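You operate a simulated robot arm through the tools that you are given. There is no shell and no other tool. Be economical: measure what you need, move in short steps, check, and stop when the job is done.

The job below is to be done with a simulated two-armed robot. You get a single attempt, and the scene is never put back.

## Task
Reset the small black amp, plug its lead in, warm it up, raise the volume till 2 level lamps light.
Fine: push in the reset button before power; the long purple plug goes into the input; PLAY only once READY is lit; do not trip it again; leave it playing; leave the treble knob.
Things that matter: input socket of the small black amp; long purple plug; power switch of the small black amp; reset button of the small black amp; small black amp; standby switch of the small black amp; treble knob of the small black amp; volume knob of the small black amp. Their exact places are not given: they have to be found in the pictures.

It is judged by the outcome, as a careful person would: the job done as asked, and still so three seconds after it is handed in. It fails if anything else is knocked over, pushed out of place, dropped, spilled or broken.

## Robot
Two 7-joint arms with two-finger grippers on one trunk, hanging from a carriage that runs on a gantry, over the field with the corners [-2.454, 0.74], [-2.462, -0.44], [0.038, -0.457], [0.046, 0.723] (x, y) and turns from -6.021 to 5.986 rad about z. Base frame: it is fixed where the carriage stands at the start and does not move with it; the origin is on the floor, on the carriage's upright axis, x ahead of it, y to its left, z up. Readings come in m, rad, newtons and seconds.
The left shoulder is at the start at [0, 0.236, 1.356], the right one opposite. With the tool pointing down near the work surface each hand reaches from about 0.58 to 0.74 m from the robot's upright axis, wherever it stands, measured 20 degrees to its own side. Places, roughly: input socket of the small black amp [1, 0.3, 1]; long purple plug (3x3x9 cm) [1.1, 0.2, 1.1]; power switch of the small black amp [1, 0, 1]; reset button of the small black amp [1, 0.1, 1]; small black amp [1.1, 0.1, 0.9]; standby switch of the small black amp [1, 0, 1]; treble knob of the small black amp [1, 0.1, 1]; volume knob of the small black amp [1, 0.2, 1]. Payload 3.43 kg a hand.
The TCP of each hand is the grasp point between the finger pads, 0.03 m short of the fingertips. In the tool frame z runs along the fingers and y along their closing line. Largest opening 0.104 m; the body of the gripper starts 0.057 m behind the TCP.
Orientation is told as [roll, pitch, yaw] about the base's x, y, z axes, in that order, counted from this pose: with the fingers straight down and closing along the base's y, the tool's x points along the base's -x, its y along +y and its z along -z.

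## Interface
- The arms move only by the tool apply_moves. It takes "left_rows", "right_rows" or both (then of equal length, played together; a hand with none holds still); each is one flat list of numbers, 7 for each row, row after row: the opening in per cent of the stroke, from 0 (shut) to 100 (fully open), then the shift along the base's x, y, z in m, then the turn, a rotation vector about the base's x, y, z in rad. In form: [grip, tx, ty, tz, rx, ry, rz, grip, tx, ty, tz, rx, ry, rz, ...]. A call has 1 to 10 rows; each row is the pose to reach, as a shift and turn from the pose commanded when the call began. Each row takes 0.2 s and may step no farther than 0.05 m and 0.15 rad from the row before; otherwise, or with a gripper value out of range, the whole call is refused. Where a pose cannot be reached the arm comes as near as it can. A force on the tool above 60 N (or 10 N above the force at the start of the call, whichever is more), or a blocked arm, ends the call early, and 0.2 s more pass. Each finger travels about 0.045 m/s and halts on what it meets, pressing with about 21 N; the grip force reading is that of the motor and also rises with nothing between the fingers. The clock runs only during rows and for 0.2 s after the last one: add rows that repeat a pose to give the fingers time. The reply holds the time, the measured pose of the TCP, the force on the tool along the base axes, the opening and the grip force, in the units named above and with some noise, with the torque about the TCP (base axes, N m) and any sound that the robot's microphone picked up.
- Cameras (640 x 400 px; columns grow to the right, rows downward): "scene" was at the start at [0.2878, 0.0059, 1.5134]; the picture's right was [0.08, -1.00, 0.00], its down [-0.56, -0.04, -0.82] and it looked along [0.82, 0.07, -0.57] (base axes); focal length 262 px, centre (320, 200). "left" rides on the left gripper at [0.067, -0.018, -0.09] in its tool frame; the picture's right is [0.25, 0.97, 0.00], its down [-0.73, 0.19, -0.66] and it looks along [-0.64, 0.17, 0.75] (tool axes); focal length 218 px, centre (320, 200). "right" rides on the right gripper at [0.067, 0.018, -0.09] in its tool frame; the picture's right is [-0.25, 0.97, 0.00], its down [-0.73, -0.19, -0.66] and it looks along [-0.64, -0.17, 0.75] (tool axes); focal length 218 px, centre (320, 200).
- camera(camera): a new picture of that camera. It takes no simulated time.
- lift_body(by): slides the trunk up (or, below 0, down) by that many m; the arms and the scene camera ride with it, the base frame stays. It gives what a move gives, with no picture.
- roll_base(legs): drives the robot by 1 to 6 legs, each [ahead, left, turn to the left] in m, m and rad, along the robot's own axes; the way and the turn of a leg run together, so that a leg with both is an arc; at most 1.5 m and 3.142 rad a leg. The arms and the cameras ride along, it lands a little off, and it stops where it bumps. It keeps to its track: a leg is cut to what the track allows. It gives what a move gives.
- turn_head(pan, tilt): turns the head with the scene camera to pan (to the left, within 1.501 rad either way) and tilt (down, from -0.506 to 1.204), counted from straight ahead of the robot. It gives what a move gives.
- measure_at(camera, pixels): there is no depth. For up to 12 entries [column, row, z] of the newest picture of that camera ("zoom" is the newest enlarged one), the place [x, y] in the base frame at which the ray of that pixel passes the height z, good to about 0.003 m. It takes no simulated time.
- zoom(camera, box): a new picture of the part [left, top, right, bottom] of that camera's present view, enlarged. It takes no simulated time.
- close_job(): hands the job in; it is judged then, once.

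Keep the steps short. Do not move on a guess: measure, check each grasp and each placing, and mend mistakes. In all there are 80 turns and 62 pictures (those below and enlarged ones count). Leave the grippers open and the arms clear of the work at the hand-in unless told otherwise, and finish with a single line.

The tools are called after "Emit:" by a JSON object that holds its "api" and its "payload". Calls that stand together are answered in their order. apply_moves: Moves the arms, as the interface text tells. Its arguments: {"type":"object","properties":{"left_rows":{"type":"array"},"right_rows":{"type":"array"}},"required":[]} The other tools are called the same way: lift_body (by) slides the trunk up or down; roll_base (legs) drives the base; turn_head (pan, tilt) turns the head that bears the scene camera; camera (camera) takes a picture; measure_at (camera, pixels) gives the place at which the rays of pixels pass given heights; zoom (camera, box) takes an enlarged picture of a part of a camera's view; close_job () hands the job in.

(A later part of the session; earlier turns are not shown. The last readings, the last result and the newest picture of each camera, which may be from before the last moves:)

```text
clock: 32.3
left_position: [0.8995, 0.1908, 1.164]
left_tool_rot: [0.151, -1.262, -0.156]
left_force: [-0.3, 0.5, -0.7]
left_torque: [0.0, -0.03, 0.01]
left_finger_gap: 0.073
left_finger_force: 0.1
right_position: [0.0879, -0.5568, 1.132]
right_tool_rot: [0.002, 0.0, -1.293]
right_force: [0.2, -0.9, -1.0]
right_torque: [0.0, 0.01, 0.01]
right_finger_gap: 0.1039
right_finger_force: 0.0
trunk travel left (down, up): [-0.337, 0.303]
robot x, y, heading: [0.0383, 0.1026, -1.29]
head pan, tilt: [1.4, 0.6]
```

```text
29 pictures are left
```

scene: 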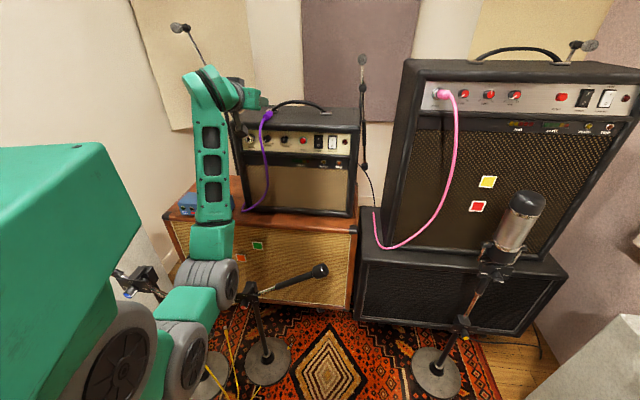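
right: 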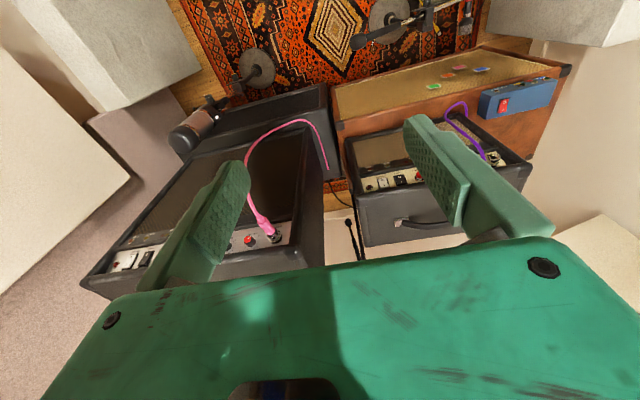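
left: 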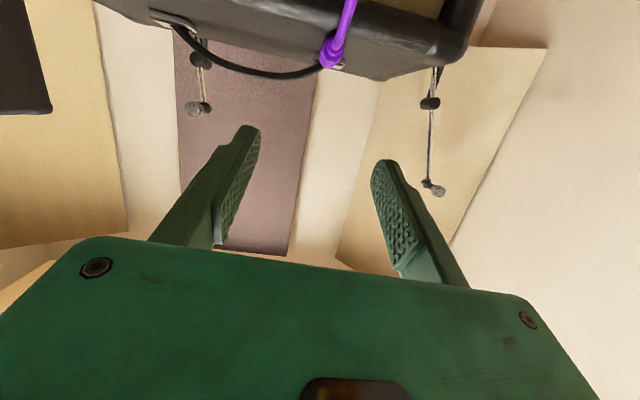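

The plug axis is about (1.085, 0.197, 1.07), body x 1.05–1.12. I'll make the hand flatter (pitch to −1.45, roll removed) and hover just above and behind the plug with the fingers straddling it.

Emit:
{"api": "apply_moves", "payload": {"left_rows": [60, 0.03, 0.003, -0.02, -0.024, -0.095, 0, 60, 0.06, 0.006, -0.04, -0.047, -0.19, 0, 60, 0.1, 0.006, -0.05, -0.047, -0.19, 0, 60, 0.12, 0.006, -0.06, -0.047, -0.19, 0, 60, 0.12, 0.006, -0.06, -0.047, -0.19, 0]}}

Emit:
{"api": "camera", "payload": {"camera": "left"}}

Emit:
{"api": "zoom", "payload": {"camera": "scene", "box": [200, 60, 360, 160]}}

```text
clock: 33.5
left_position: [1.0167, 0.1837, 1.1064]
left_tool_rot: [0.02, -1.45, -0.006]
left_force: [0.4, -0.8, 0.6]
left_torque: [-0.01, -0.04, -0.02]
left_finger_gap: 0.0625
left_finger_force: 0.1
left hand out of reach, approached as far as the arm can: row 2, 3, 4, 5
right_position: [0.0876, -0.5558, 1.1312]
right_tool_rot: [-0.001, 0.0, -1.295]
right_force: [-0.2, 0.3, 0.6]
right_torque: [-0.01, 0.0, -0.01]
right_finger_gap: 0.104
right_finger_force: 0.1
trunk travel left (down, up): [-0.337, 0.303]
robot x, y, heading: [0.041, 0.099, -1.291]
head pan, tilt: [1.4, 0.6]
```

```text
28 pictures are left
```

left: 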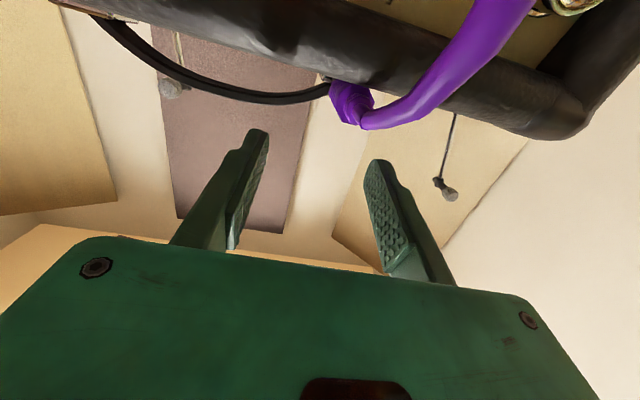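

```text
4.00 times, centred on (280, 110) of scene
```

zoom: 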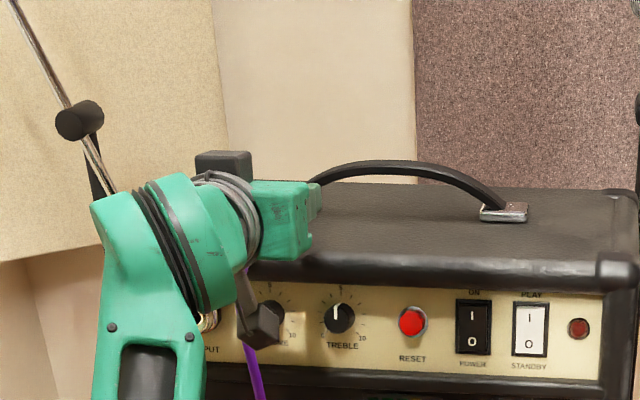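

Slightly limited in y (0.184 vs 0.197). I'll lower toward the plug height and see whether the reach improves there.

Emit:
{"api": "apply_moves", "payload": {"left_rows": [60, 0, 0, -0.015, 0, 0, 0, 60, 0.02, 0, -0.022, 0, 0, 0, 60, 0.02, 0, -0.022, 0, 0, 0]}}

```text
clock: 34.3
left_position: [1.0311, 0.1714, 1.0888]
left_tool_rot: [0.018, -1.45, -0.008]
left_force: [-0.6, 0.3, 0.8]
left_torque: [0.01, 0.01, 0.02]
left_finger_gap: 0.0623
left_finger_force: 0.3
left hand out of reach, approached as far as the arm can: row 1, 2, 3
right_position: [0.0874, -0.5559, 1.1317]
right_tool_rot: [0.0, 0.001, -1.294]
right_force: [-0.4, 0.1, 0.6]
right_torque: [0.0, 0.01, 0.01]
right_finger_gap: 0.104
right_finger_force: 0.0
trunk travel left (down, up): [-0.337, 0.303]
robot x, y, heading: [0.0428, 0.0954, -1.295]
head pan, tilt: [1.4, 0.6]
```

The hand drifts to −y, so the shoulder's sideways turn is the limit. I'll retreat the hand, then shift the base +0.15 m in y so the arm needs less of that turn.

Emit:
{"api": "apply_moves", "payload": {"left_rows": [60, -0.03, 0, 0.03, 0, 0, 0, 60, -0.07, 0, 0.05, 0, 0, 0, 60, -0.11, 0, 0.05, 0, 0, 0]}}

Emit:
{"api": "roll_base", "payload": {"legs": [[-0.144, 0.041, 0]]}}

```text
clock: 35.1
left_position: [0.9205, 0.1724, 1.1379]
left_tool_rot: [0.003, -1.452, -0.007]
left_force: [-0.2, -1.1, 0.0]
left_torque: [-0.01, 0.0, 0.0]
left_finger_gap: 0.0626
left_finger_force: 0.1
right_position: [0.0862, -0.5564, 1.1321]
right_tool_rot: [-0.001, -0.001, -1.295]
right_force: [0.2, 1.3, 0.0]
right_torque: [-0.01, 0.01, -0.03]
right_finger_gap: 0.1041
right_finger_force: 0.1
trunk travel left (down, up): [-0.337, 0.303]
robot x, y, heading: [0.0411, 0.1015, -1.297]
head pan, tilt: [1.4, 0.6]
```

```text
clock: 36.5
left_position: [0.9202, 0.3215, 1.1381]
left_tool_rot: [0.007, -1.454, -0.012]
left_force: [0.0, 0.4, 0.1]
left_torque: [0.0, 0.01, 0.0]
left_finger_gap: 0.0624
left_finger_force: 0.0
right_position: [0.0863, -0.4073, 1.1317]
right_tool_rot: [0.0, -0.001, -1.293]
right_force: [0.4, 0.1, 0.4]
right_torque: [0.0, -0.02, -0.01]
right_finger_gap: 0.1039
right_finger_force: 0.1
trunk travel left (down, up): [-0.337, 0.303]
robot x, y, heading: [0.0363, 0.2497, -1.297]
head pan, tilt: [1.4, 0.6]
```

Emit:
{"api": "apply_moves", "payload": {"left_rows": [60, 0.02, -0.035, 0, 0, 0, 0, 60, 0.04, -0.07, 0, 0, 0, 0, 60, 0.06, -0.105, -0.01, 0, 0, 0, 60, 0.08, -0.125, -0.03, 0, 0, 0, 60, 0.1, -0.125, -0.04, 0, 0, 0, 60, 0.1, -0.125, -0.04, 0, 0, 0]}}

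Emit:
{"api": "camera", "payload": {"camera": "left"}}

Emit:
{"api": "camera", "payload": {"camera": "scene"}}

```text
clock: 37.9
left_position: [1.0182, 0.1999, 1.1012]
left_tool_rot: [0.053, -1.45, -0.066]
left_force: [0.2, -0.6, 0.1]
left_torque: [0.0, 0.04, -0.01]
left_finger_gap: 0.0625
left_finger_force: 0.0
left hand out of reach, approached as far as the arm can: row 5, 6
right_position: [0.0862, -0.4071, 1.1312]
right_tool_rot: [-0.001, 0.0, -1.294]
right_force: [0.1, -0.2, -0.3]
right_torque: [0.0, -0.02, 0.02]
right_finger_gap: 0.104
right_finger_force: 0.1
trunk travel left (down, up): [-0.337, 0.303]
robot x, y, heading: [0.0428, 0.2482, -1.295]
head pan, tilt: [1.4, 0.6]
```

```text
26 pictures are left
```

left: 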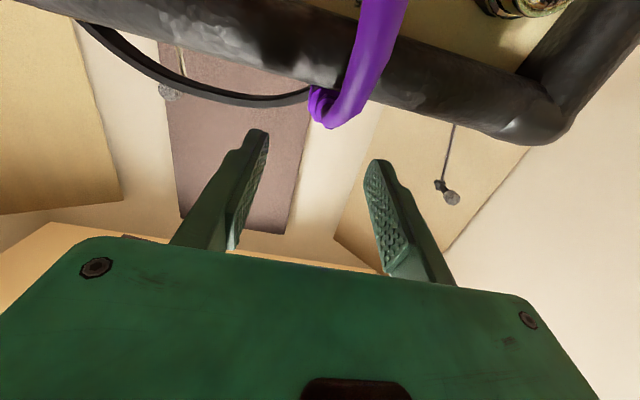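

```text
25 pictures are left
```

scene: 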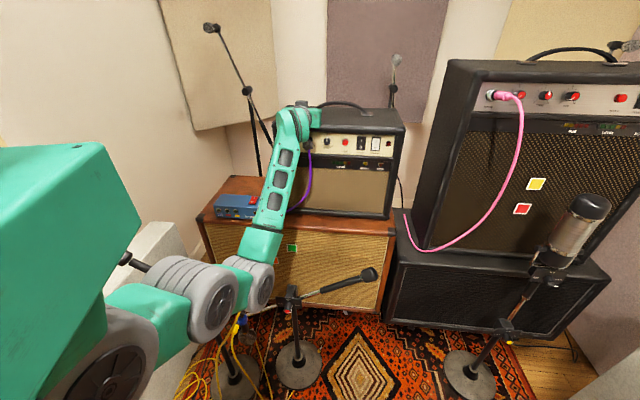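

Now the plug is centred between the fingers. The reach stops just short of x≈1.02 at this flat pitch, so I'll test a slightly steeper pitch (−1.2), a bit higher and farther forward.

Emit:
{"api": "apply_moves", "payload": {"left_rows": [60, 0, 0, 0.01, 0, 0.125, 0, 60, 0, 0, 0.02, 0, 0.25, 0, 60, 0.025, 0, 0.02, 0, 0.25, 0, 60, 0.05, 0, 0.02, 0, 0.25, 0, 60, 0.05, 0, 0.02, 0, 0.25, 0]}}

```text
clock: 39.1
left_position: [1.067, 0.1993, 1.1209]
left_tool_rot: [-0.003, -1.205, -0.002]
left_force: [-0.8, 0.7, 0.4]
left_torque: [0.01, 0.01, -0.03]
left_finger_gap: 0.0624
left_finger_force: 0.0
right_position: [0.0858, -0.4073, 1.1324]
right_tool_rot: [-0.001, 0.001, -1.294]
right_force: [0.2, 0.3, -0.6]
right_torque: [0.01, -0.01, 0.02]
right_finger_gap: 0.1041
right_finger_force: 0.0
trunk travel left (down, up): [-0.337, 0.303]
robot x, y, heading: [0.0388, 0.2506, -1.298]
head pan, tilt: [1.4, 0.6]
```

That works: at pitch −1.2 the hand reaches (1.067, 0.199, 1.121) cleanly. I'll descend over the plug in small steps.

Emit:
{"api": "apply_moves", "payload": {"left_rows": [60, 0, -0.002, -0.015, 0, 0, 0, 60, 0, -0.002, -0.026, 0, 0, 0, 60, 0, -0.002, -0.033, 0, 0, 0, 60, 0, -0.002, -0.038, 0, 0, 0, 60, 0, -0.002, -0.038, 0, 0, 0]}}

Emit:
{"api": "camera", "payload": {"camera": "left"}}

Emit:
{"api": "zoom", "payload": {"camera": "scene", "box": [260, 80, 420, 180]}}

```text
clock: 40.3
left_position: [1.0689, 0.1992, 1.0828]
left_tool_rot: [-0.004, -1.205, -0.002]
left_force: [-0.5, -0.1, 0.1]
left_torque: [-0.02, 0.0, 0.02]
left_finger_gap: 0.0625
left_finger_force: 0.1
right_position: [0.0862, -0.4066, 1.1315]
right_tool_rot: [0.001, 0.001, -1.292]
right_force: [0.5, 0.6, 0.3]
right_torque: [0.03, -0.03, -0.01]
right_finger_gap: 0.1041
right_finger_force: 0.1
trunk travel left (down, up): [-0.337, 0.303]
robot x, y, heading: [0.0411, 0.2496, -1.298]
head pan, tilt: [1.4, 0.6]
```

```text
24 pictures are left
```

left: 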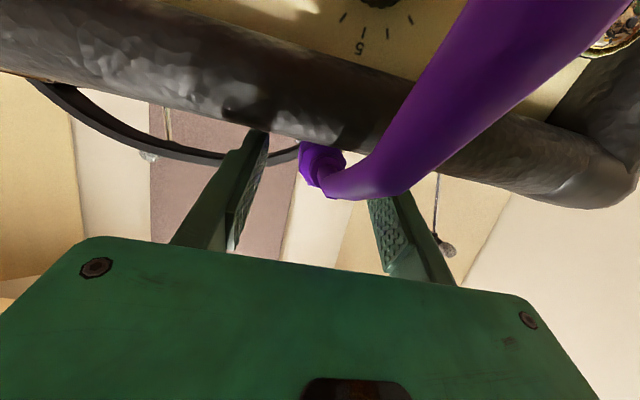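

```text
4.00 times, centred on (340, 130) of scene
```

zoom: 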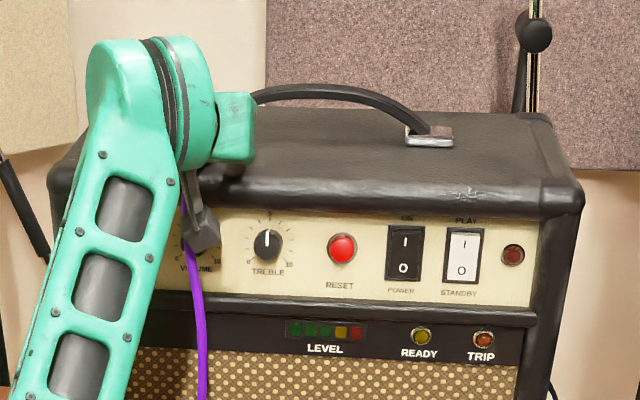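

Emit:
{"api": "measure_at", "payload": {"camera": "left", "pixels": [[322, 163, 1.05], [322, 163, 1.06], [322, 163, 1.07], [322, 163, 1.08], [322, 145, 1.07], [322, 183, 1.07]]}}

```text
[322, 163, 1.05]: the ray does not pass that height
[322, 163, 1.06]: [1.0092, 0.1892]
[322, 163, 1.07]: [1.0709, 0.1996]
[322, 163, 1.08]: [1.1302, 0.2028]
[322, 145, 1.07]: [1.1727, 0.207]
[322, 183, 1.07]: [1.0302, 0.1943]
```

Plug axis sits at z≈1.067, y≈0.197, between the pads. I'll close the fingers.

Emit:
{"api": "apply_moves", "payload": {"left_rows": [30, 0, 0, 0, 0, 0, 0, 10, 0, 0, 0, 0, 0, 0, 0, 0, 0, 0, 0, 0, 0, 0, 0, 0, 0, 0, 0, 0, 0, 0, 0, 0, 0, 0, 0]}}

Emit:
{"api": "apply_moves", "payload": {"left_rows": [0, 0, 0, 0.012, 0, 0, 0, 0, 0, 0, 0.03, 0, 0, 0, 0, -0.04, 0, 0.04, 0, 0, 0]}}

Emit:
{"api": "camera", "payload": {"camera": "left"}}

Emit:
{"api": "zoom", "payload": {"camera": "scene", "box": [260, 80, 420, 180]}}

```text
clock: 41.5
left_position: [1.0678, 0.1984, 1.0833]
left_tool_rot: [-0.004, -1.204, -0.002]
left_force: [0.3, 0.1, 0.1]
left_torque: [0.03, -0.02, 0.0]
left_finger_gap: 0.0211
left_finger_force: 21.2
right_position: [0.0862, -0.4076, 1.1322]
right_tool_rot: [-0.001, 0.0, -1.293]
right_force: [0.1, 0.8, 0.7]
right_torque: [0.01, 0.01, -0.01]
right_finger_gap: 0.1039
right_finger_force: 0.1
trunk travel left (down, up): [-0.337, 0.303]
robot x, y, heading: [0.041, 0.2495, -1.294]
head pan, tilt: [1.4, 0.6]
```

```text
clock: 42.3
left_position: [1.0245, 0.1987, 1.1209]
left_tool_rot: [-0.005, -1.202, -0.002]
left_force: [-0.7, -0.1, -0.3]
left_torque: [0.01, 0.01, -0.01]
left_finger_gap: 0.021
left_finger_force: 20.8
right_position: [0.0848, -0.4076, 1.1323]
right_tool_rot: [0.001, 0.002, -1.292]
right_force: [-0.4, 0.4, 1.1]
right_torque: [0.04, 0.03, -0.02]
right_finger_gap: 0.104
right_finger_force: 0.1
trunk travel left (down, up): [-0.337, 0.303]
robot x, y, heading: [0.041, 0.2505, -1.292]
head pan, tilt: [1.4, 0.6]
```

```text
22 pictures are left
```

left: 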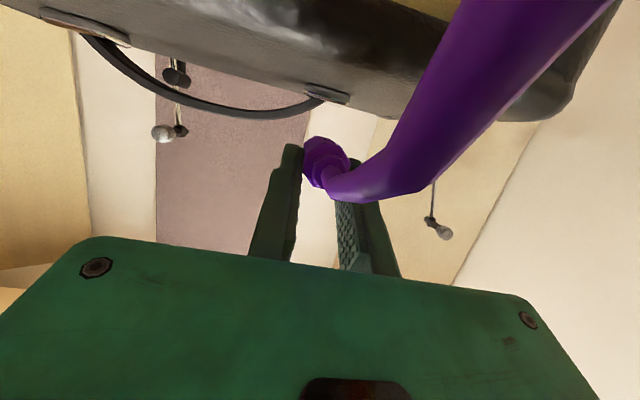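

```text
4.00 times, centred on (340, 130) of scene
```

zoom: 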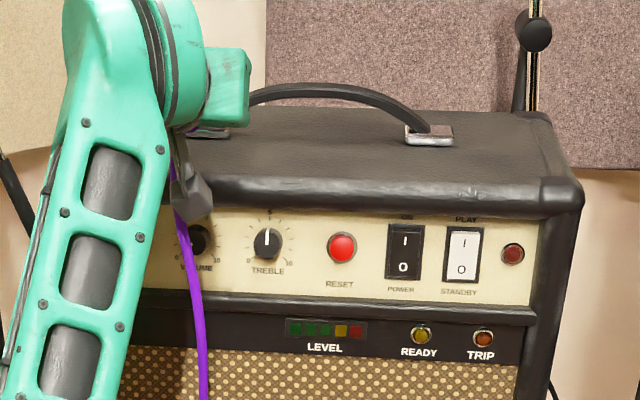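

Plug held (gap 0.021 m) and lifted. Now I'll back off, shift to y≈0.257 and lower it in front of the INPUT socket with the tip about 4 cm short.

Emit:
{"api": "apply_moves", "payload": {"left_rows": [0, -0.045, 0, 0, 0, 0, 0, 0, -0.09, 0.01, 0, 0, 0, 0, 0, -0.12, 0.04, -0.01, 0, 0, 0, 0, -0.125, 0.058, -0.05, 0, 0, 0, 0, -0.125, 0.058, -0.095, 0, 0, 0, 0, -0.125, 0.058, -0.1, 0, 0, 0]}}

Emit:
{"api": "camera", "payload": {"camera": "left"}}

Emit:
{"api": "zoom", "payload": {"camera": "scene", "box": [250, 90, 410, 190]}}

```text
clock: 43.7
left_position: [0.9038, 0.2543, 1.0243]
left_tool_rot: [-0.001, -1.204, -0.002]
left_force: [0.0, 0.7, -0.6]
left_torque: [-0.05, 0.02, -0.01]
left_finger_gap: 0.0214
left_finger_force: 21.0
right_position: [0.087, -0.4081, 1.1318]
right_tool_rot: [0.001, 0.0, -1.293]
right_force: [0.5, 1.2, -1.0]
right_torque: [-0.03, -0.01, 0.03]
right_finger_gap: 0.1042
right_finger_force: 0.0
trunk travel left (down, up): [-0.337, 0.303]
robot x, y, heading: [0.0399, 0.2527, -1.298]
head pan, tilt: [1.4, 0.6]
```

```text
20 pictures are left
```

left: 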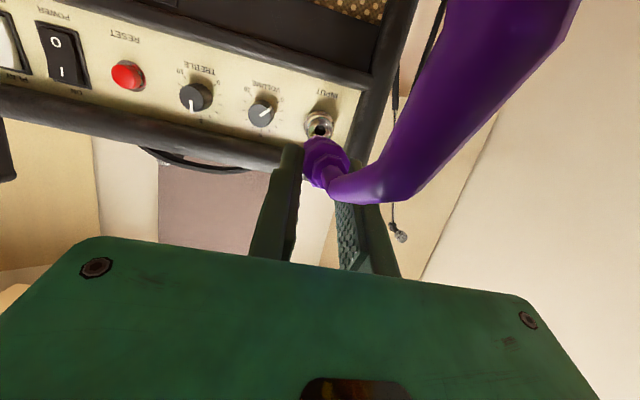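

```text
4.00 times, centred on (330, 140) of scene
```

zoom: 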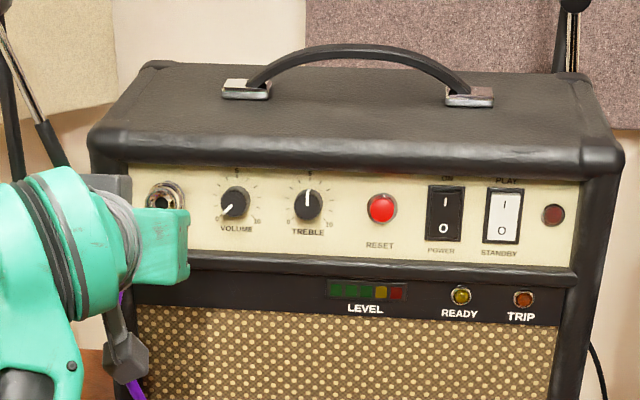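

Emit:
{"api": "measure_at", "payload": {"camera": "zoom", "pixels": [[162, 200, 0.99], [162, 200, 1.0], [162, 200, 1.01], [233, 205, 1.0], [308, 207, 1.0], [233, 205, 1.01], [308, 207, 1.01], [445, 201, 1.01], [503, 206, 1.01]]}}

Emit:
{"api": "measure_at", "payload": {"camera": "left", "pixels": [[320, 129, 0.98], [320, 129, 0.99], [320, 129, 1.0], [320, 129, 1.01], [261, 113, 1.0], [261, 113, 0.99], [193, 98, 0.99], [193, 98, 1.0], [128, 75, 0.99], [128, 75, 1.0]]}}

Emit:
{"api": "zoom", "payload": {"camera": "left", "box": [256, 90, 384, 170]}}

```text
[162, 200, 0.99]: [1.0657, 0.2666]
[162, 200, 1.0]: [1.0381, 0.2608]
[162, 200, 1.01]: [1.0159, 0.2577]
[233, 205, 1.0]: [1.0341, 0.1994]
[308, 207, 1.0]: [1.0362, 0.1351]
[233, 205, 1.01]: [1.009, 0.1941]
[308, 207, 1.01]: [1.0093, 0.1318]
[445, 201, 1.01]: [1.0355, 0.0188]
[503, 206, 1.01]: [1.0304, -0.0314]
```

```text
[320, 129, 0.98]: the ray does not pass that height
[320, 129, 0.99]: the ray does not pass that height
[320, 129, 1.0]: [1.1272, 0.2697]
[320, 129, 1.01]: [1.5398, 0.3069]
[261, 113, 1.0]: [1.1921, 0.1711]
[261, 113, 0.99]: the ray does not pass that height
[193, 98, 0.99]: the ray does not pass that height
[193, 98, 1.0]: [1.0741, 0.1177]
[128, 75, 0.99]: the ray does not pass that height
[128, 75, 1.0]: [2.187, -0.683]
```

```text
5.00 times, centred on (320, 130) of left
```

zoom: 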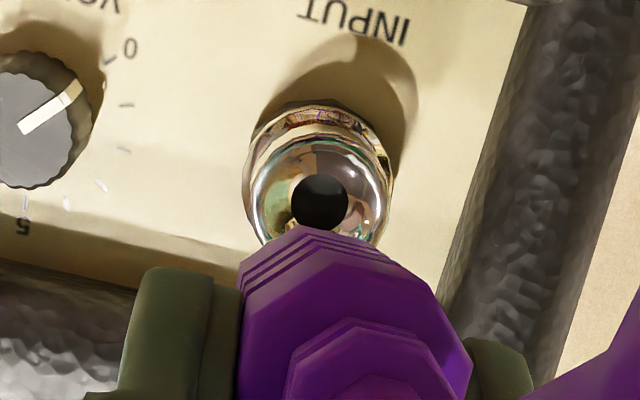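

Emit:
{"api": "measure_at", "payload": {"camera": "left", "pixels": [[327, 163, 1.0], [327, 163, 1.005], [327, 163, 1.01], [327, 163, 1.015], [335, 175, 1.0], [335, 175, 1.005], [335, 175, 1.01], [318, 137, 0.99], [318, 137, 0.995], [318, 137, 1.0], [318, 137, 1.01]]}}

Emit:
{"api": "zoom", "payload": {"camera": "left", "box": [272, 120, 384, 210]}}

```text
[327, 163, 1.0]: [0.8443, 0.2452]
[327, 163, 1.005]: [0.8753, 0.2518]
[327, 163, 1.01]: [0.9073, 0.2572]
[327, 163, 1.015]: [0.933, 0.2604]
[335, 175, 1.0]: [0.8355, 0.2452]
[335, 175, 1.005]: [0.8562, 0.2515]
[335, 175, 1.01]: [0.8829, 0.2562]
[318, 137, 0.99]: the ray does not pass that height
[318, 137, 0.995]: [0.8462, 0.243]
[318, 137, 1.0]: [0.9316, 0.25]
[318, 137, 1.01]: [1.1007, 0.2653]
```

```text
4.44 times, centred on (328, 165) of left
```

zoom: 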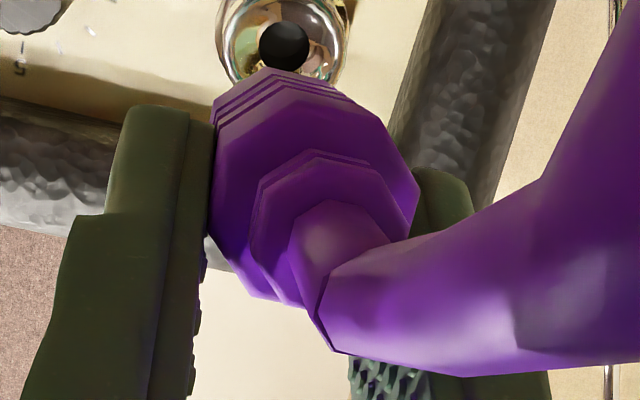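

The hole is at about (1.033, 0.261, 0.998). The plug axis is about 15 mm below the TCP, at z≈1.008, y≈0.255. I'll shift +6 mm in y and −10.5 mm in z, and advance to just short of the socket.

Emit:
{"api": "apply_moves", "payload": {"left_rows": [0, 0, 0.006, -0.0105, 0, 0, 0, 0, 0.015, 0.006, -0.0105, 0, 0, 0, 0, 0.03, 0.006, -0.0105, 0, 0, 0, 0, 0.03, 0.006, -0.0105, 0, 0, 0]}}

Emit:
{"api": "zoom", "payload": {"camera": "left", "box": [256, 90, 384, 170]}}

```text
clock: 44.7
left_position: [0.9323, 0.2607, 1.0113]
left_tool_rot: [-0.004, -1.204, -0.002]
left_force: [-0.5, -0.1, -1.3]
left_torque: [0.0, 0.02, 0.04]
left_finger_gap: 0.0208
left_finger_force: 21.2
right_position: [0.0856, -0.408, 1.1305]
right_tool_rot: [0.0, -0.001, -1.294]
right_force: [-0.3, 1.2, -0.5]
right_torque: [0.0, -0.02, 0.0]
right_finger_gap: 0.104
right_finger_force: 0.0
trunk travel left (down, up): [-0.337, 0.303]
robot x, y, heading: [0.0404, 0.2509, -1.293]
head pan, tilt: [1.4, 0.6]
```

```text
5.00 times, centred on (320, 130) of left
```

zoom: 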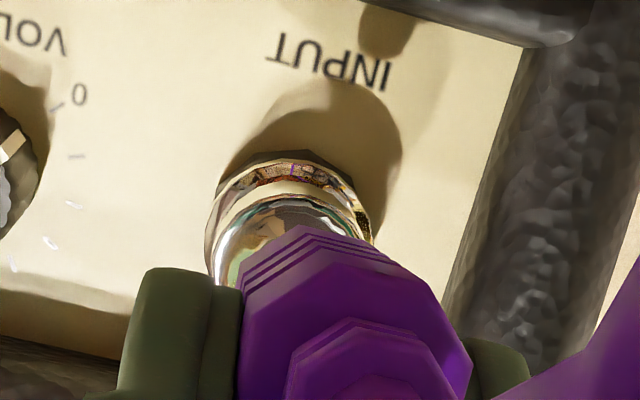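

Aligned as computed. Now I'll push in slowly, with the force limit as a guard.

Emit:
{"api": "apply_moves", "payload": {"left_rows": [0, 0.01, 0, 0, 0, 0, 0, 0, 0.018, 0, 0, 0, 0, 0, 0, 0.026, 0, 0, 0, 0, 0, 0, 0.033, 0, 0, 0, 0, 0, 0, 0.04, 0, 0, 0, 0, 0]}}

Emit:
{"api": "zoom", "payload": {"camera": "left", "box": [240, 70, 400, 170]}}

```text
clock: 45.9
left_position: [0.9719, 0.2618, 1.012]
left_tool_rot: [-0.004, -1.203, -0.001]
left_force: [-0.1, -0.5, -1.3]
left_torque: [-0.02, 0.05, -0.05]
left_finger_gap: 0.021
left_finger_force: 20.5
right_position: [0.086, -0.4073, 1.1311]
right_tool_rot: [0.002, -0.002, -1.295]
right_force: [-0.3, 0.2, -0.5]
right_torque: [-0.01, -0.02, -0.01]
right_finger_gap: 0.1041
right_finger_force: 0.1
trunk travel left (down, up): [-0.337, 0.303]
robot x, y, heading: [0.0419, 0.2492, -1.294]
head pan, tilt: [1.4, 0.6]
```

```text
4.00 times, centred on (320, 120) of left
```

zoom: 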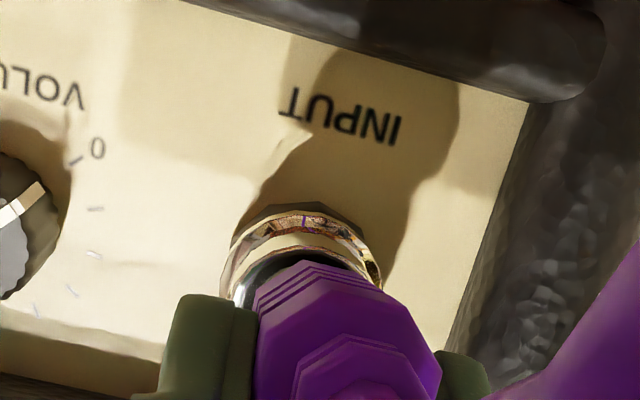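

No resistance with the tip already past the socket mouth. I'll keep pushing until it seats.

Emit:
{"api": "apply_moves", "payload": {"left_rows": [0, 0.008, 0, 0, 0, 0, 0, 0, 0.014, 0, 0, 0, 0, 0, 0, 0.02, 0, 0, 0, 0, 0, 0, 0.025, 0, 0, 0, 0, 0, 0, 0.03, 0, 0, 0, 0, 0]}}

Emit:
{"api": "zoom", "payload": {"camera": "left", "box": [240, 70, 400, 170]}}

```text
clock: 47.1
left_position: [0.9986, 0.2627, 1.0119]
left_tool_rot: [-0.004, -1.204, 0.0]
left_force: [-45.3, -0.1, 9.2]
left_torque: [-0.05, 0.38, -0.07]
left_finger_gap: 0.0215
left_finger_force: 21.2
right_position: [0.0832, -0.4067, 1.1313]
right_tool_rot: [-0.003, 0.002, -1.293]
right_force: [0.1, -0.4, 0.4]
right_torque: [-0.01, 0.01, -0.01]
right_finger_gap: 0.104
right_finger_force: 0.1
trunk travel left (down, up): [-0.337, 0.303]
robot x, y, heading: [0.0402, 0.2529, -1.292]
head pan, tilt: [1.4, 0.6]
```

```text
4.00 times, centred on (320, 120) of left
```

zoom: 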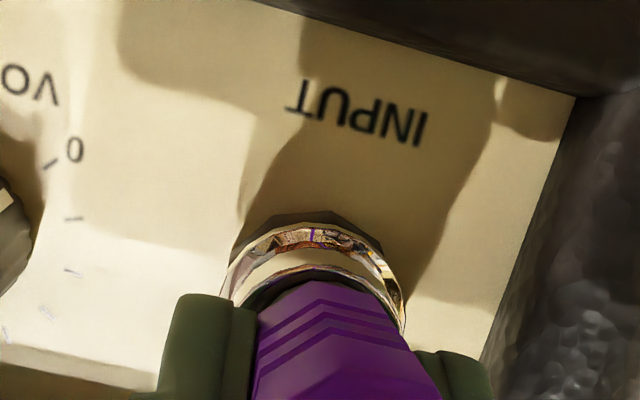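

It is seated at 45 N with the body against the socket. I'll ease off and open the fingers, then draw straight back.

Emit:
{"api": "apply_moves", "payload": {"left_rows": [0, -0.002, 0, 0, 0, 0, 0, 30, -0.002, 0, 0, 0, 0, 0, 60, -0.002, 0, 0, 0, 0, 0, 60, -0.002, 0, 0, 0, 0, 0, 60, -0.04, 0, 0.0, 0, 0, 0, 60, -0.08, 0, 0.0, 0, 0, 0, 60, -0.12, 0, 0.01, 0, 0, 0]}}

Emit:
{"api": "camera", "payload": {"camera": "left"}}

Emit:
{"api": "zoom", "payload": {"camera": "scene", "box": [250, 90, 410, 190]}}

```text
clock: 48.7
left_position: [0.8782, 0.2613, 1.0211]
left_tool_rot: [-0.003, -1.201, -0.003]
left_force: [-0.6, 0.1, 0.6]
left_torque: [0.01, 0.04, -0.03]
left_finger_gap: 0.0625
left_finger_force: 0.1
right_position: [0.085, -0.4076, 1.1314]
right_tool_rot: [-0.001, 0.001, -1.293]
right_force: [0.2, 0.4, 0.4]
right_torque: [0.02, 0.01, 0.01]
right_finger_gap: 0.1039
right_finger_force: 0.0
trunk travel left (down, up): [-0.337, 0.303]
robot x, y, heading: [0.0403, 0.2492, -1.296]
head pan, tilt: [1.4, 0.6]
```

```text
13 pictures are left
```

left: 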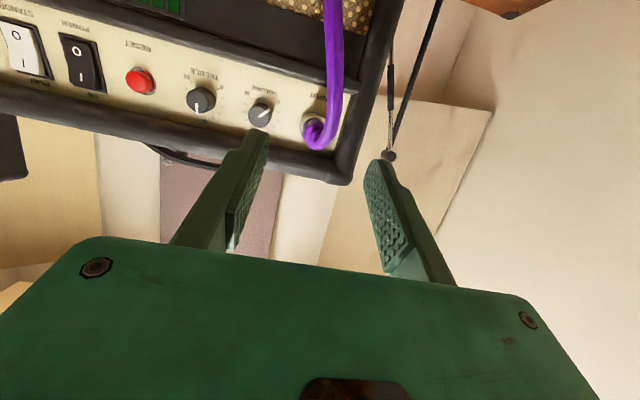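

```text
4.00 times, centred on (330, 140) of scene
```

zoom: 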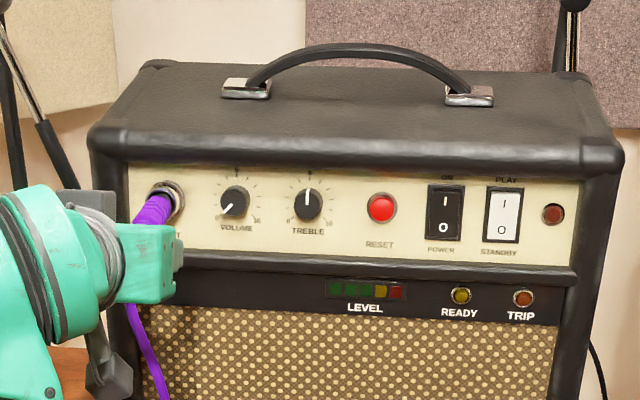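

The plug is in and the amp hasn't shifted. Next is the power switch. I'll pull back, close the fingers and shift the base −0.15 m in y for a better reach to the switches.

Emit:
{"api": "apply_moves", "payload": {"left_rows": [30, -0.04, 0, 0, 0, 0, 0, 0, -0.05, 0, 0, 0, 0, 0, 0, -0.05, 0, 0, 0, 0, 0, 0, -0.05, 0, 0, 0, 0, 0]}}

Emit:
{"api": "roll_base", "payload": {"legs": [[0.144, -0.041, 0]]}}

```text
clock: 49.7
left_position: [0.8327, 0.2619, 1.0219]
left_tool_rot: [-0.004, -1.205, -0.004]
left_force: [-0.4, 0.8, 0.0]
left_torque: [0.02, 0.05, 0.04]
left_finger_gap: 0.0
left_finger_force: 20.9
right_position: [0.0863, -0.4074, 1.1319]
right_tool_rot: [0.001, -0.001, -1.293]
right_force: [0.0, -0.3, 0.1]
right_torque: [0.0, -0.02, 0.01]
right_finger_gap: 0.1039
right_finger_force: 0.0
trunk travel left (down, up): [-0.337, 0.303]
robot x, y, heading: [0.0358, 0.2503, -1.293]
head pan, tilt: [1.4, 0.6]
```

```text
clock: 51.1
left_position: [0.8302, 0.1122, 1.0216]
left_tool_rot: [-0.007, -1.206, 0.001]
left_force: [0.5, 0.4, -0.3]
left_torque: [-0.01, -0.01, -0.02]
left_finger_gap: 0.0
left_finger_force: 21.0
right_position: [0.0867, -0.5568, 1.1323]
right_tool_rot: [0.0, 0.001, -1.292]
right_force: [-0.5, 0.4, -0.4]
right_torque: [0.01, 0.01, -0.01]
right_finger_gap: 0.1041
right_finger_force: 0.2
trunk travel left (down, up): [-0.337, 0.303]
robot x, y, heading: [0.0378, 0.0991, -1.299]
head pan, tilt: [1.4, 0.6]
```

Emit:
{"api": "apply_moves", "payload": {"left_rows": [0, 0.02, -0.04, -0.008, 0, 0, 0, 0, 0.04, -0.08, -0.008, 0, 0, 0, 0, 0.08, -0.0955, -0.008, 0, 0, 0, 0, 0.12, -0.0955, -0.008, 0, 0, 0, 0, 0.15, -0.0955, -0.008, 0, 0, 0, 0, 0.15, -0.0955, -0.008, 0, 0, 0]}}

Emit:
{"api": "zoom", "payload": {"camera": "left", "box": [200, 60, 440, 210]}}

```text
clock: 52.5
left_position: [0.9828, 0.0167, 1.0138]
left_tool_rot: [-0.003, -1.204, -0.001]
left_force: [0.2, 0.2, -0.1]
left_torque: [0.01, 0.0, 0.02]
left_finger_gap: 0.0
left_finger_force: 21.1
right_position: [0.086, -0.5562, 1.131]
right_tool_rot: [0.0, 0.0, -1.292]
right_force: [-0.7, -0.3, 0.9]
right_torque: [0.02, 0.04, 0.02]
right_finger_gap: 0.1039
right_finger_force: 0.0
trunk travel left (down, up): [-0.337, 0.303]
robot x, y, heading: [0.0425, 0.0991, -1.293]
head pan, tilt: [1.4, 0.6]
```

```text
2.67 times, centred on (320, 135) of left
```

zoom: 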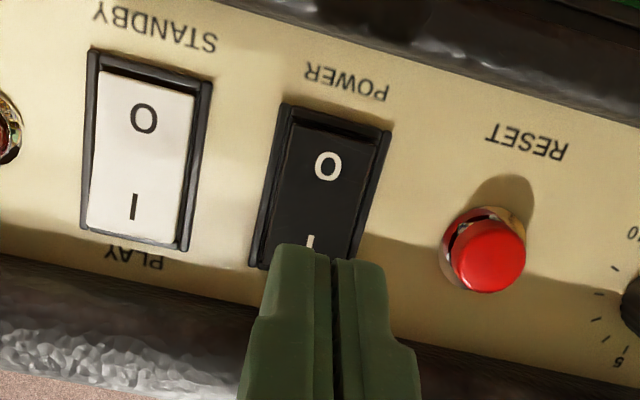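

The fingertips are in front of the power switch's I end. Pressing it in.

Emit:
{"api": "apply_moves", "payload": {"left_rows": [0, 0.02, -0.001, 0, 0, 0, 0, 0, 0.03, -0.001, 0, 0, 0, 0, 0, 0.035, -0.001, 0, 0, 0, 0, 0, 0.04, -0.001, 0, 0, 0, 0, 0, 0.045, -0.001, 0, 0, 0, 0, 0, 0.05, -0.001, 0, 0, 0, 0]}}

Emit:
{"api": "zoom", "payload": {"camera": "scene", "box": [264, 110, 376, 180]}}

```text
clock: 53.9
left_position: [1.0261, 0.0204, 1.0179]
left_tool_rot: [-0.002, -1.204, -0.003]
left_force: [0.3, -0.4, -0.8]
left_torque: [0.02, 0.02, 0.02]
left_finger_gap: 0.0
left_finger_force: 21.2
left hand out of reach, approached as far as the arm can: row 5, 6
right_position: [0.0869, -0.5564, 1.1315]
right_tool_rot: [0.0, 0.002, -1.293]
right_force: [-0.5, 0.7, 0.7]
right_torque: [0.0, 0.02, 0.0]
right_finger_gap: 0.1042
right_finger_force: 0.2
trunk travel left (down, up): [-0.337, 0.303]
robot x, y, heading: [0.0368, 0.0997, -1.291]
head pan, tilt: [1.4, 0.6]
```

```text
5.71 times, centred on (320, 145) of scene
```

zoom: 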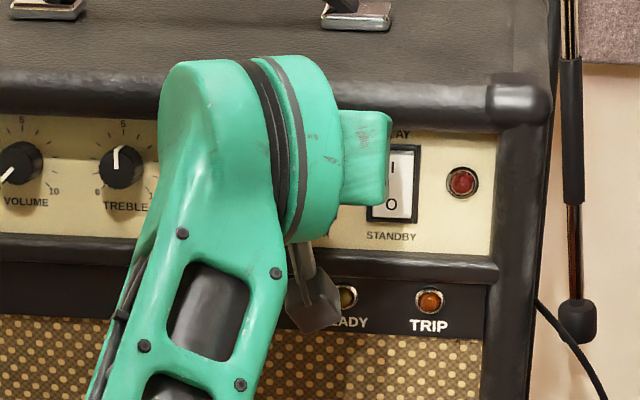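

Reach ends again at TCP x 1.026 before contact. I'll back off, raise the hand 8 cm relative to the trunk and lower the trunk 8 cm, which helped with the plug.

Emit:
{"api": "apply_moves", "payload": {"left_rows": [0, -0.045, 0, 0, 0, 0, 0, 0, -0.08, 0, 0.03, 0, 0, 0, 0, -0.1, 0, 0.07, 0, 0, 0, 0, -0.1, 0, 0.08, 0, 0, 0]}}

Emit:
{"api": "lift_body", "payload": {"by": -0.08}}

Emit:
{"api": "apply_moves", "payload": {"left_rows": [0, 0.04, 0, 0, 0, 0, 0, 0, 0.07, 0, 0, 0, 0, 0, 0, 0.08, 0, 0, 0, 0, 0, 0, 0.085, 0, 0, 0, 0, 0, 0, 0.09, 0, 0, 0, 0, 0, 0, 0.095, 0, 0, 0, 0, 0, 0, 0.1, 0, 0, 0, 0, 0, 0, 0.105, 0, 0, 0, 0, 0, 0, 0.11, 0, 0, 0, 0, 0]}}

```text
clock: 54.9
left_position: [0.9258, 0.0185, 1.0975]
left_tool_rot: [-0.004, -1.202, 0.0]
left_force: [0.3, -0.7, 0.1]
left_torque: [0.0, 0.01, -0.01]
left_finger_gap: 0.0001
left_finger_force: 20.5
right_position: [0.0867, -0.5562, 1.1329]
right_tool_rot: [0.0, 0.001, -1.293]
right_force: [-0.5, 0.3, 0.0]
right_torque: [-0.01, -0.03, 0.04]
right_finger_gap: 0.104
right_finger_force: 0.0
trunk travel left (down, up): [-0.337, 0.303]
robot x, y, heading: [0.0392, 0.1007, -1.29]
head pan, tilt: [1.4, 0.6]
```

```text
clock: 56.0
left_position: [0.9275, 0.0186, 1.0187]
left_tool_rot: [-0.005, -1.205, -0.002]
left_force: [-0.1, 0.0, -1.2]
left_torque: [-0.03, 0.03, 0.05]
left_finger_gap: 0.0001
left_finger_force: 21.2
right_position: [0.0861, -0.5574, 1.0516]
right_tool_rot: [-0.001, -0.001, -1.292]
right_force: [0.1, -0.5, -0.1]
right_torque: [0.02, 0.03, -0.01]
right_finger_gap: 0.1037
right_finger_force: 0.0
trunk travel left (down, up): [-0.257, 0.383]
robot x, y, heading: [0.0394, 0.1014, -1.296]
head pan, tilt: [1.4, 0.6]
```

```text
clock: 58.0
left_position: [1.0318, 0.0193, 1.0182]
left_tool_rot: [-0.008, -1.205, 0.004]
left_force: [-42.7, 3.6, 5.9]
left_torque: [0.11, 0.05, 0.04]
left_finger_gap: 0.0062
left_finger_force: 34.8
right_position: [0.0814, -0.5567, 1.0506]
right_tool_rot: [-0.004, 0.001, -1.294]
right_force: [-0.4, -0.6, -0.2]
right_torque: [-0.02, 0.01, -0.01]
right_finger_gap: 0.104
right_finger_force: 0.1
trunk travel left (down, up): [-0.257, 0.383]
robot x, y, heading: [0.0363, 0.0999, -1.294]
head pan, tilt: [1.4, 0.6]
```

Firm contact, about 43 N. I'll back off and shift toward standby, then look at the power switch and lamps.

Emit:
{"api": "apply_moves", "payload": {"left_rows": [0, -0.045, 0, 0, 0, 0, 0, 0, -0.08, 0, 0, 0, 0, 0, 0, -0.08, -0.045, -0.003, 0, 0, 0, 0, -0.08, -0.052, -0.003, 0, 0, 0]}}

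Emit:
{"api": "camera", "payload": {"camera": "left"}}

```text
clock: 59.0
left_position: [0.9564, -0.0346, 1.0132]
left_tool_rot: [-0.002, -1.204, -0.004]
left_force: [-0.4, 0.3, -0.1]
left_torque: [0.0, 0.01, 0.02]
left_finger_gap: 0.0002
left_finger_force: 34.6
right_position: [0.0852, -0.5565, 1.0521]
right_tool_rot: [0.0, 0.0, -1.291]
right_force: [0.6, 0.4, -0.3]
right_torque: [0.01, -0.02, -0.02]
right_finger_gap: 0.1041
right_finger_force: 0.0
trunk travel left (down, up): [-0.257, 0.383]
robot x, y, heading: [0.0392, 0.1023, -1.292]
head pan, tilt: [1.4, 0.6]
```

```text
9 pictures are left
```

left: 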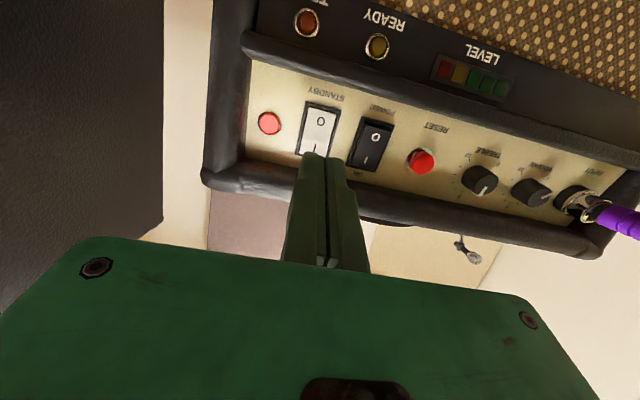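

The power lamp is lit and READY is still dark. I'll wait for the warm-up with the hand still.

Emit:
{"api": "apply_moves", "payload": {"left_rows": [0, 0, 0, 0, 0, 0, 0, 0, 0, 0, 0, 0, 0, 0, 0, 0, 0, 0, 0, 0, 0, 0, 0, 0, 0, 0, 0, 0, 0, 0, 0, 0, 0, 0, 0, 0, 0, 0, 0, 0, 0, 0, 0, 0, 0, 0, 0, 0, 0, 0, 0, 0, 0, 0, 0, 0, 0, 0, 0, 0, 0, 0, 0, 0, 0, 0, 0, 0, 0, 0]}}

Emit:
{"api": "apply_moves", "payload": {"left_rows": [0, 0, 0, 0, 0, 0, 0, 0, 0, 0, 0, 0, 0, 0, 0, 0, 0, 0, 0, 0, 0, 0, 0, 0, 0, 0, 0, 0, 0, 0, 0, 0, 0, 0, 0, 0, 0, 0, 0, 0, 0, 0, 0, 0, 0, 0, 0, 0, 0, 0, 0, 0, 0, 0, 0, 0, 0, 0, 0, 0, 0, 0, 0, 0, 0, 0, 0, 0, 0, 0]}}

Emit:
{"api": "apply_moves", "payload": {"left_rows": [0, 0, 0, 0, 0, 0, 0, 0, 0, 0, 0, 0, 0, 0, 0, 0, 0, 0, 0, 0, 0, 0, 0, 0, 0, 0, 0, 0, 0, 0, 0, 0, 0, 0, 0, 0, 0, 0, 0, 0, 0, 0, 0, 0, 0, 0, 0, 0, 0, 0, 0, 0, 0, 0, 0, 0, 0, 0, 0, 0, 0, 0, 0, 0, 0, 0, 0, 0, 0, 0]}}

Emit:
{"api": "apply_moves", "payload": {"left_rows": [0, 0, 0, 0, 0, 0, 0, 0, 0, 0, 0, 0, 0, 0, 0, 0, 0, 0, 0, 0, 0, 0, 0, 0, 0, 0, 0, 0, 0, 0, 0, 0, 0, 0, 0, 0, 0, 0, 0, 0, 0, 0, 0, 0, 0, 0, 0, 0, 0, 0, 0, 0, 0, 0, 0, 0, 0, 0, 0, 0, 0, 0, 0, 0, 0, 0, 0, 0, 0, 0]}}

Emit:
{"api": "apply_moves", "payload": {"left_rows": [0, 0, 0, 0, 0, 0, 0, 0, 0, 0, 0, 0, 0, 0, 0, 0, 0, 0, 0, 0, 0, 0, 0, 0, 0, 0, 0, 0, 0, 0, 0, 0, 0, 0, 0, 0, 0, 0, 0, 0, 0, 0, 0, 0, 0, 0, 0, 0, 0, 0, 0, 0, 0, 0, 0, 0, 0, 0, 0, 0, 0, 0, 0, 0, 0, 0, 0, 0, 0, 0]}}

Emit:
{"api": "zoom", "payload": {"camera": "left", "box": [220, 0, 540, 200]}}

```text
clock: 61.2
left_position: [0.9565, -0.0339, 1.0152]
left_tool_rot: [-0.005, -1.204, -0.003]
left_force: [-0.3, -0.4, 0.0]
left_torque: [-0.02, 0.03, 0.02]
left_finger_gap: 0.0
left_finger_force: 35.3
right_position: [0.0859, -0.5566, 1.0523]
right_tool_rot: [0.001, -0.001, -1.292]
right_force: [-0.7, -0.3, -0.4]
right_torque: [-0.02, 0.02, 0.01]
right_finger_gap: 0.1037
right_finger_force: 0.0
trunk travel left (down, up): [-0.257, 0.383]
robot x, y, heading: [0.0384, 0.1024, -1.294]
head pan, tilt: [1.4, 0.6]
```

```text
clock: 63.5
left_position: [0.9557, -0.0334, 1.0159]
left_tool_rot: [-0.005, -1.206, -0.001]
left_force: [0.1, 0.9, -0.1]
left_torque: [-0.04, 0.01, 0.02]
left_finger_gap: 0.0
left_finger_force: 34.6
right_position: [0.0859, -0.5565, 1.0522]
right_tool_rot: [0.0, -0.001, -1.292]
right_force: [-0.6, 0.2, -0.3]
right_torque: [0.03, -0.02, -0.01]
right_finger_gap: 0.1043
right_finger_force: 0.0
trunk travel left (down, up): [-0.257, 0.383]
robot x, y, heading: [0.0422, 0.0983, -1.296]
head pan, tilt: [1.4, 0.6]
```

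```text
clock: 65.7
left_position: [0.9556, -0.0346, 1.0152]
left_tool_rot: [-0.002, -1.204, -0.001]
left_force: [-0.6, 0.7, 0.7]
left_torque: [0.02, -0.01, -0.04]
left_finger_gap: 0.0
left_finger_force: 35.1
right_position: [0.0863, -0.5556, 1.0514]
right_tool_rot: [-0.001, 0.0, -1.291]
right_force: [0.2, 0.0, -0.3]
right_torque: [-0.02, -0.01, 0.0]
right_finger_gap: 0.1042
right_finger_force: 0.1
trunk travel left (down, up): [-0.257, 0.383]
robot x, y, heading: [0.0383, 0.1039, -1.292]
head pan, tilt: [1.4, 0.6]
```

```text
clock: 67.8
left_position: [0.9555, -0.0338, 1.0152]
left_tool_rot: [-0.004, -1.206, -0.001]
left_force: [0.0, 0.1, 0.0]
left_torque: [0.0, -0.01, 0.01]
left_finger_gap: 0.0003
left_finger_force: 34.9
right_position: [0.0861, -0.5567, 1.0521]
right_tool_rot: [0.001, 0.0, -1.291]
right_force: [0.0, 0.0, -0.2]
right_torque: [0.03, 0.03, -0.03]
right_finger_gap: 0.1041
right_finger_force: 0.1
trunk travel left (down, up): [-0.257, 0.383]
robot x, y, heading: [0.037, 0.101, -1.295]
head pan, tilt: [1.4, 0.6]
```

```text
clock: 70.0
left_position: [0.9567, -0.033, 1.0147]
left_tool_rot: [-0.004, -1.204, -0.003]
left_force: [-0.8, -0.1, 0.5]
left_torque: [0.01, 0.02, 0.0]
left_finger_gap: 0.0001
left_finger_force: 34.7
right_position: [0.085, -0.5556, 1.0523]
right_tool_rot: [-0.001, -0.001, -1.29]
right_force: [0.0, 0.5, -0.2]
right_torque: [0.01, 0.02, 0.05]
right_finger_gap: 0.104
right_finger_force: 0.1
trunk travel left (down, up): [-0.257, 0.383]
robot x, y, heading: [0.0375, 0.0986, -1.291]
head pan, tilt: [1.4, 0.6]
```

```text
2.00 times, centred on (380, 100) of left
```

zoom: 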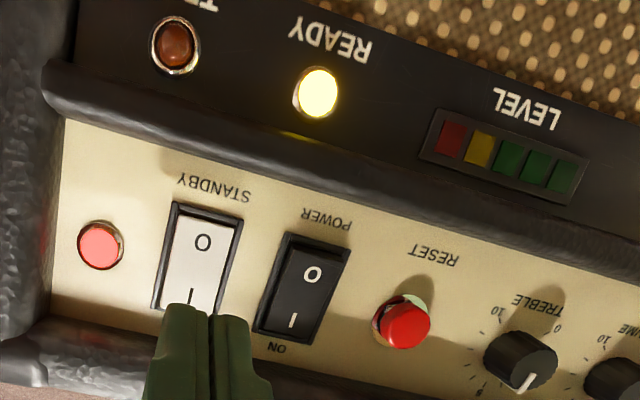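

READY is lit. Now I'll press the standby switch to PLAY.

Emit:
{"api": "apply_moves", "payload": {"left_rows": [0, 0.04, -0.002, 0, 0, 0, 0, 0, 0.055, -0.002, 0.001, 0, 0, 0, 0, 0.062, -0.002, 0.001, 0, 0, 0, 0, 0.067, -0.002, 0.001, 0, 0, 0, 0, 0.072, -0.002, 0.001, 0, 0, 0, 0, 0.077, -0.002, 0.001, 0, 0, 0, 0, 0.081, -0.002, 0.001, 0, 0, 0, 0, 0.085, -0.002, 0.001, 0, 0, 0]}}

```text
clock: 71.8
left_position: [1.0296, -0.03, 1.0182]
left_tool_rot: [-0.005, -1.2, -0.001]
left_force: [-8.2, -3.4, -4.4]
left_torque: [0.07, -0.13, -0.01]
left_finger_gap: 0.0
left_finger_force: 34.6
left hand out of reach, approached as far as the arm can: row 5, 6, 7, 8
right_position: [0.0828, -0.5566, 1.0524]
right_tool_rot: [0.0, 0.001, -1.293]
right_force: [-0.5, -0.4, -0.8]
right_torque: [0.0, 0.03, 0.0]
right_finger_gap: 0.1039
right_finger_force: 0.1
trunk travel left (down, up): [-0.257, 0.383]
robot x, y, heading: [0.0404, 0.1047, -1.297]
head pan, tilt: [1.4, 0.6]
```

Only 8 N and at the reach limit. I'll back off, shift the base −0.08 m in y, and press again at the same spot. Pressing the PLAY end twice is harmless.

Emit:
{"api": "apply_moves", "payload": {"left_rows": [0, -0.045, 0, 0, 0, 0, 0, 0, -0.09, 0, 0.0, 0, 0, 0]}}

Emit:
{"api": "roll_base", "payload": {"legs": [[0.077, -0.022, 0]]}}

Emit:
{"api": "apply_moves", "payload": {"left_rows": [0, 0, 0.04, 0, 0, 0, 0, 0, 0.0, 0.08, 0, 0, 0, 0, 0, 0.0, 0.08, 0, 0, 0, 0]}}

```text
clock: 72.5
left_position: [0.941, -0.0271, 1.0211]
left_tool_rot: [-0.002, -1.205, -0.002]
left_force: [0.3, -0.6, -0.5]
left_torque: [0.0, -0.02, 0.0]
left_finger_gap: 0.0
left_finger_force: 34.9
right_position: [0.085, -0.5575, 1.0519]
right_tool_rot: [0.0, -0.001, -1.291]
right_force: [0.1, 0.6, -0.1]
right_torque: [-0.01, -0.01, 0.01]
right_finger_gap: 0.1039
right_finger_force: 0.0
trunk travel left (down, up): [-0.257, 0.383]
robot x, y, heading: [0.0363, 0.1003, -1.291]
head pan, tilt: [1.4, 0.6]
```

```text
clock: 73.5
left_position: [0.9417, -0.1076, 1.0207]
left_tool_rot: [-0.006, -1.204, -0.002]
left_force: [0.6, -0.7, -0.2]
left_torque: [0.01, 0.01, 0.05]
left_finger_gap: 0.0
left_finger_force: 34.5
right_position: [0.0858, -0.6376, 1.0516]
right_tool_rot: [-0.002, 0.0, -1.293]
right_force: [-0.2, -0.5, -0.2]
right_torque: [0.01, 0.01, 0.04]
right_finger_gap: 0.104
right_finger_force: 0.0
trunk travel left (down, up): [-0.257, 0.383]
robot x, y, heading: [0.0382, 0.0181, -1.292]
head pan, tilt: [1.4, 0.6]
```

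```text
clock: 74.3
left_position: [0.9429, -0.0278, 1.0192]
left_tool_rot: [-0.003, -1.204, -0.005]
left_force: [0.0, 0.4, 0.3]
left_torque: [0.0, 0.0, -0.02]
left_finger_gap: 0.0
left_finger_force: 35.3
right_position: [0.0845, -0.638, 1.051]
right_tool_rot: [0.0, -0.001, -1.292]
right_force: [-0.8, 0.0, 0.2]
right_torque: [0.02, 0.0, 0.02]
right_finger_gap: 0.104
right_finger_force: 0.1
trunk travel left (down, up): [-0.257, 0.383]
robot x, y, heading: [0.0394, 0.0242, -1.292]
head pan, tilt: [1.4, 0.6]
```

Now I'll take one look at the switch state before pressing.

Emit:
{"api": "zoom", "payload": {"camera": "left", "box": [200, 0, 520, 200]}}

```text
2.00 times, centred on (360, 100) of left
```

zoom: 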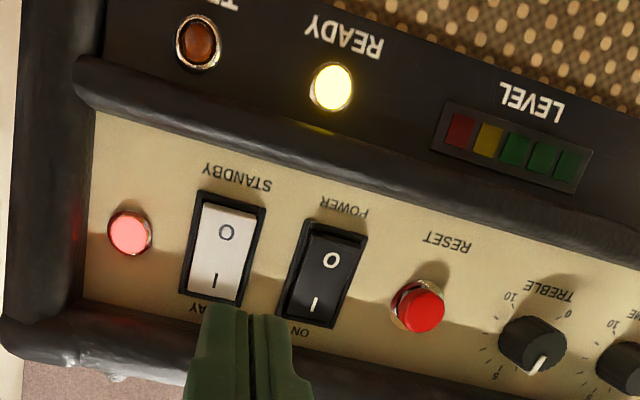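

The standby state is ambiguous, so I'll press again, 6 mm further toward −y to be centred on it.

Emit:
{"api": "apply_moves", "payload": {"left_rows": [0, 0.045, -0.006, -0.002, 0, 0, 0, 0, 0.07, -0.006, -0.002, 0, 0, 0, 0, 0.077, -0.006, -0.002, 0, 0, 0, 0, 0.082, -0.006, -0.002, 0, 0, 0, 0, 0.086, -0.006, -0.002, 0, 0, 0, 0, 0.09, -0.006, -0.002, 0, 0, 0, 0, 0.094, -0.006, -0.002, 0, 0, 0]}}

```text
clock: 75.9
left_position: [1.0317, -0.0334, 1.018]
left_tool_rot: [-0.007, -1.204, -0.001]
left_force: [-34.2, 1.7, 2.3]
left_torque: [0.19, -0.05, 0.05]
left_finger_gap: 0.0058
left_finger_force: 34.5
right_position: [0.0813, -0.6363, 1.0511]
right_tool_rot: [-0.004, 0.002, -1.293]
right_force: [-0.4, 0.0, 0.4]
right_torque: [-0.02, -0.01, -0.02]
right_finger_gap: 0.1039
right_finger_force: 0.1
trunk travel left (down, up): [-0.257, 0.383]
robot x, y, heading: [0.0421, 0.0221, -1.292]
head pan, tilt: [1.4, 0.6]
```

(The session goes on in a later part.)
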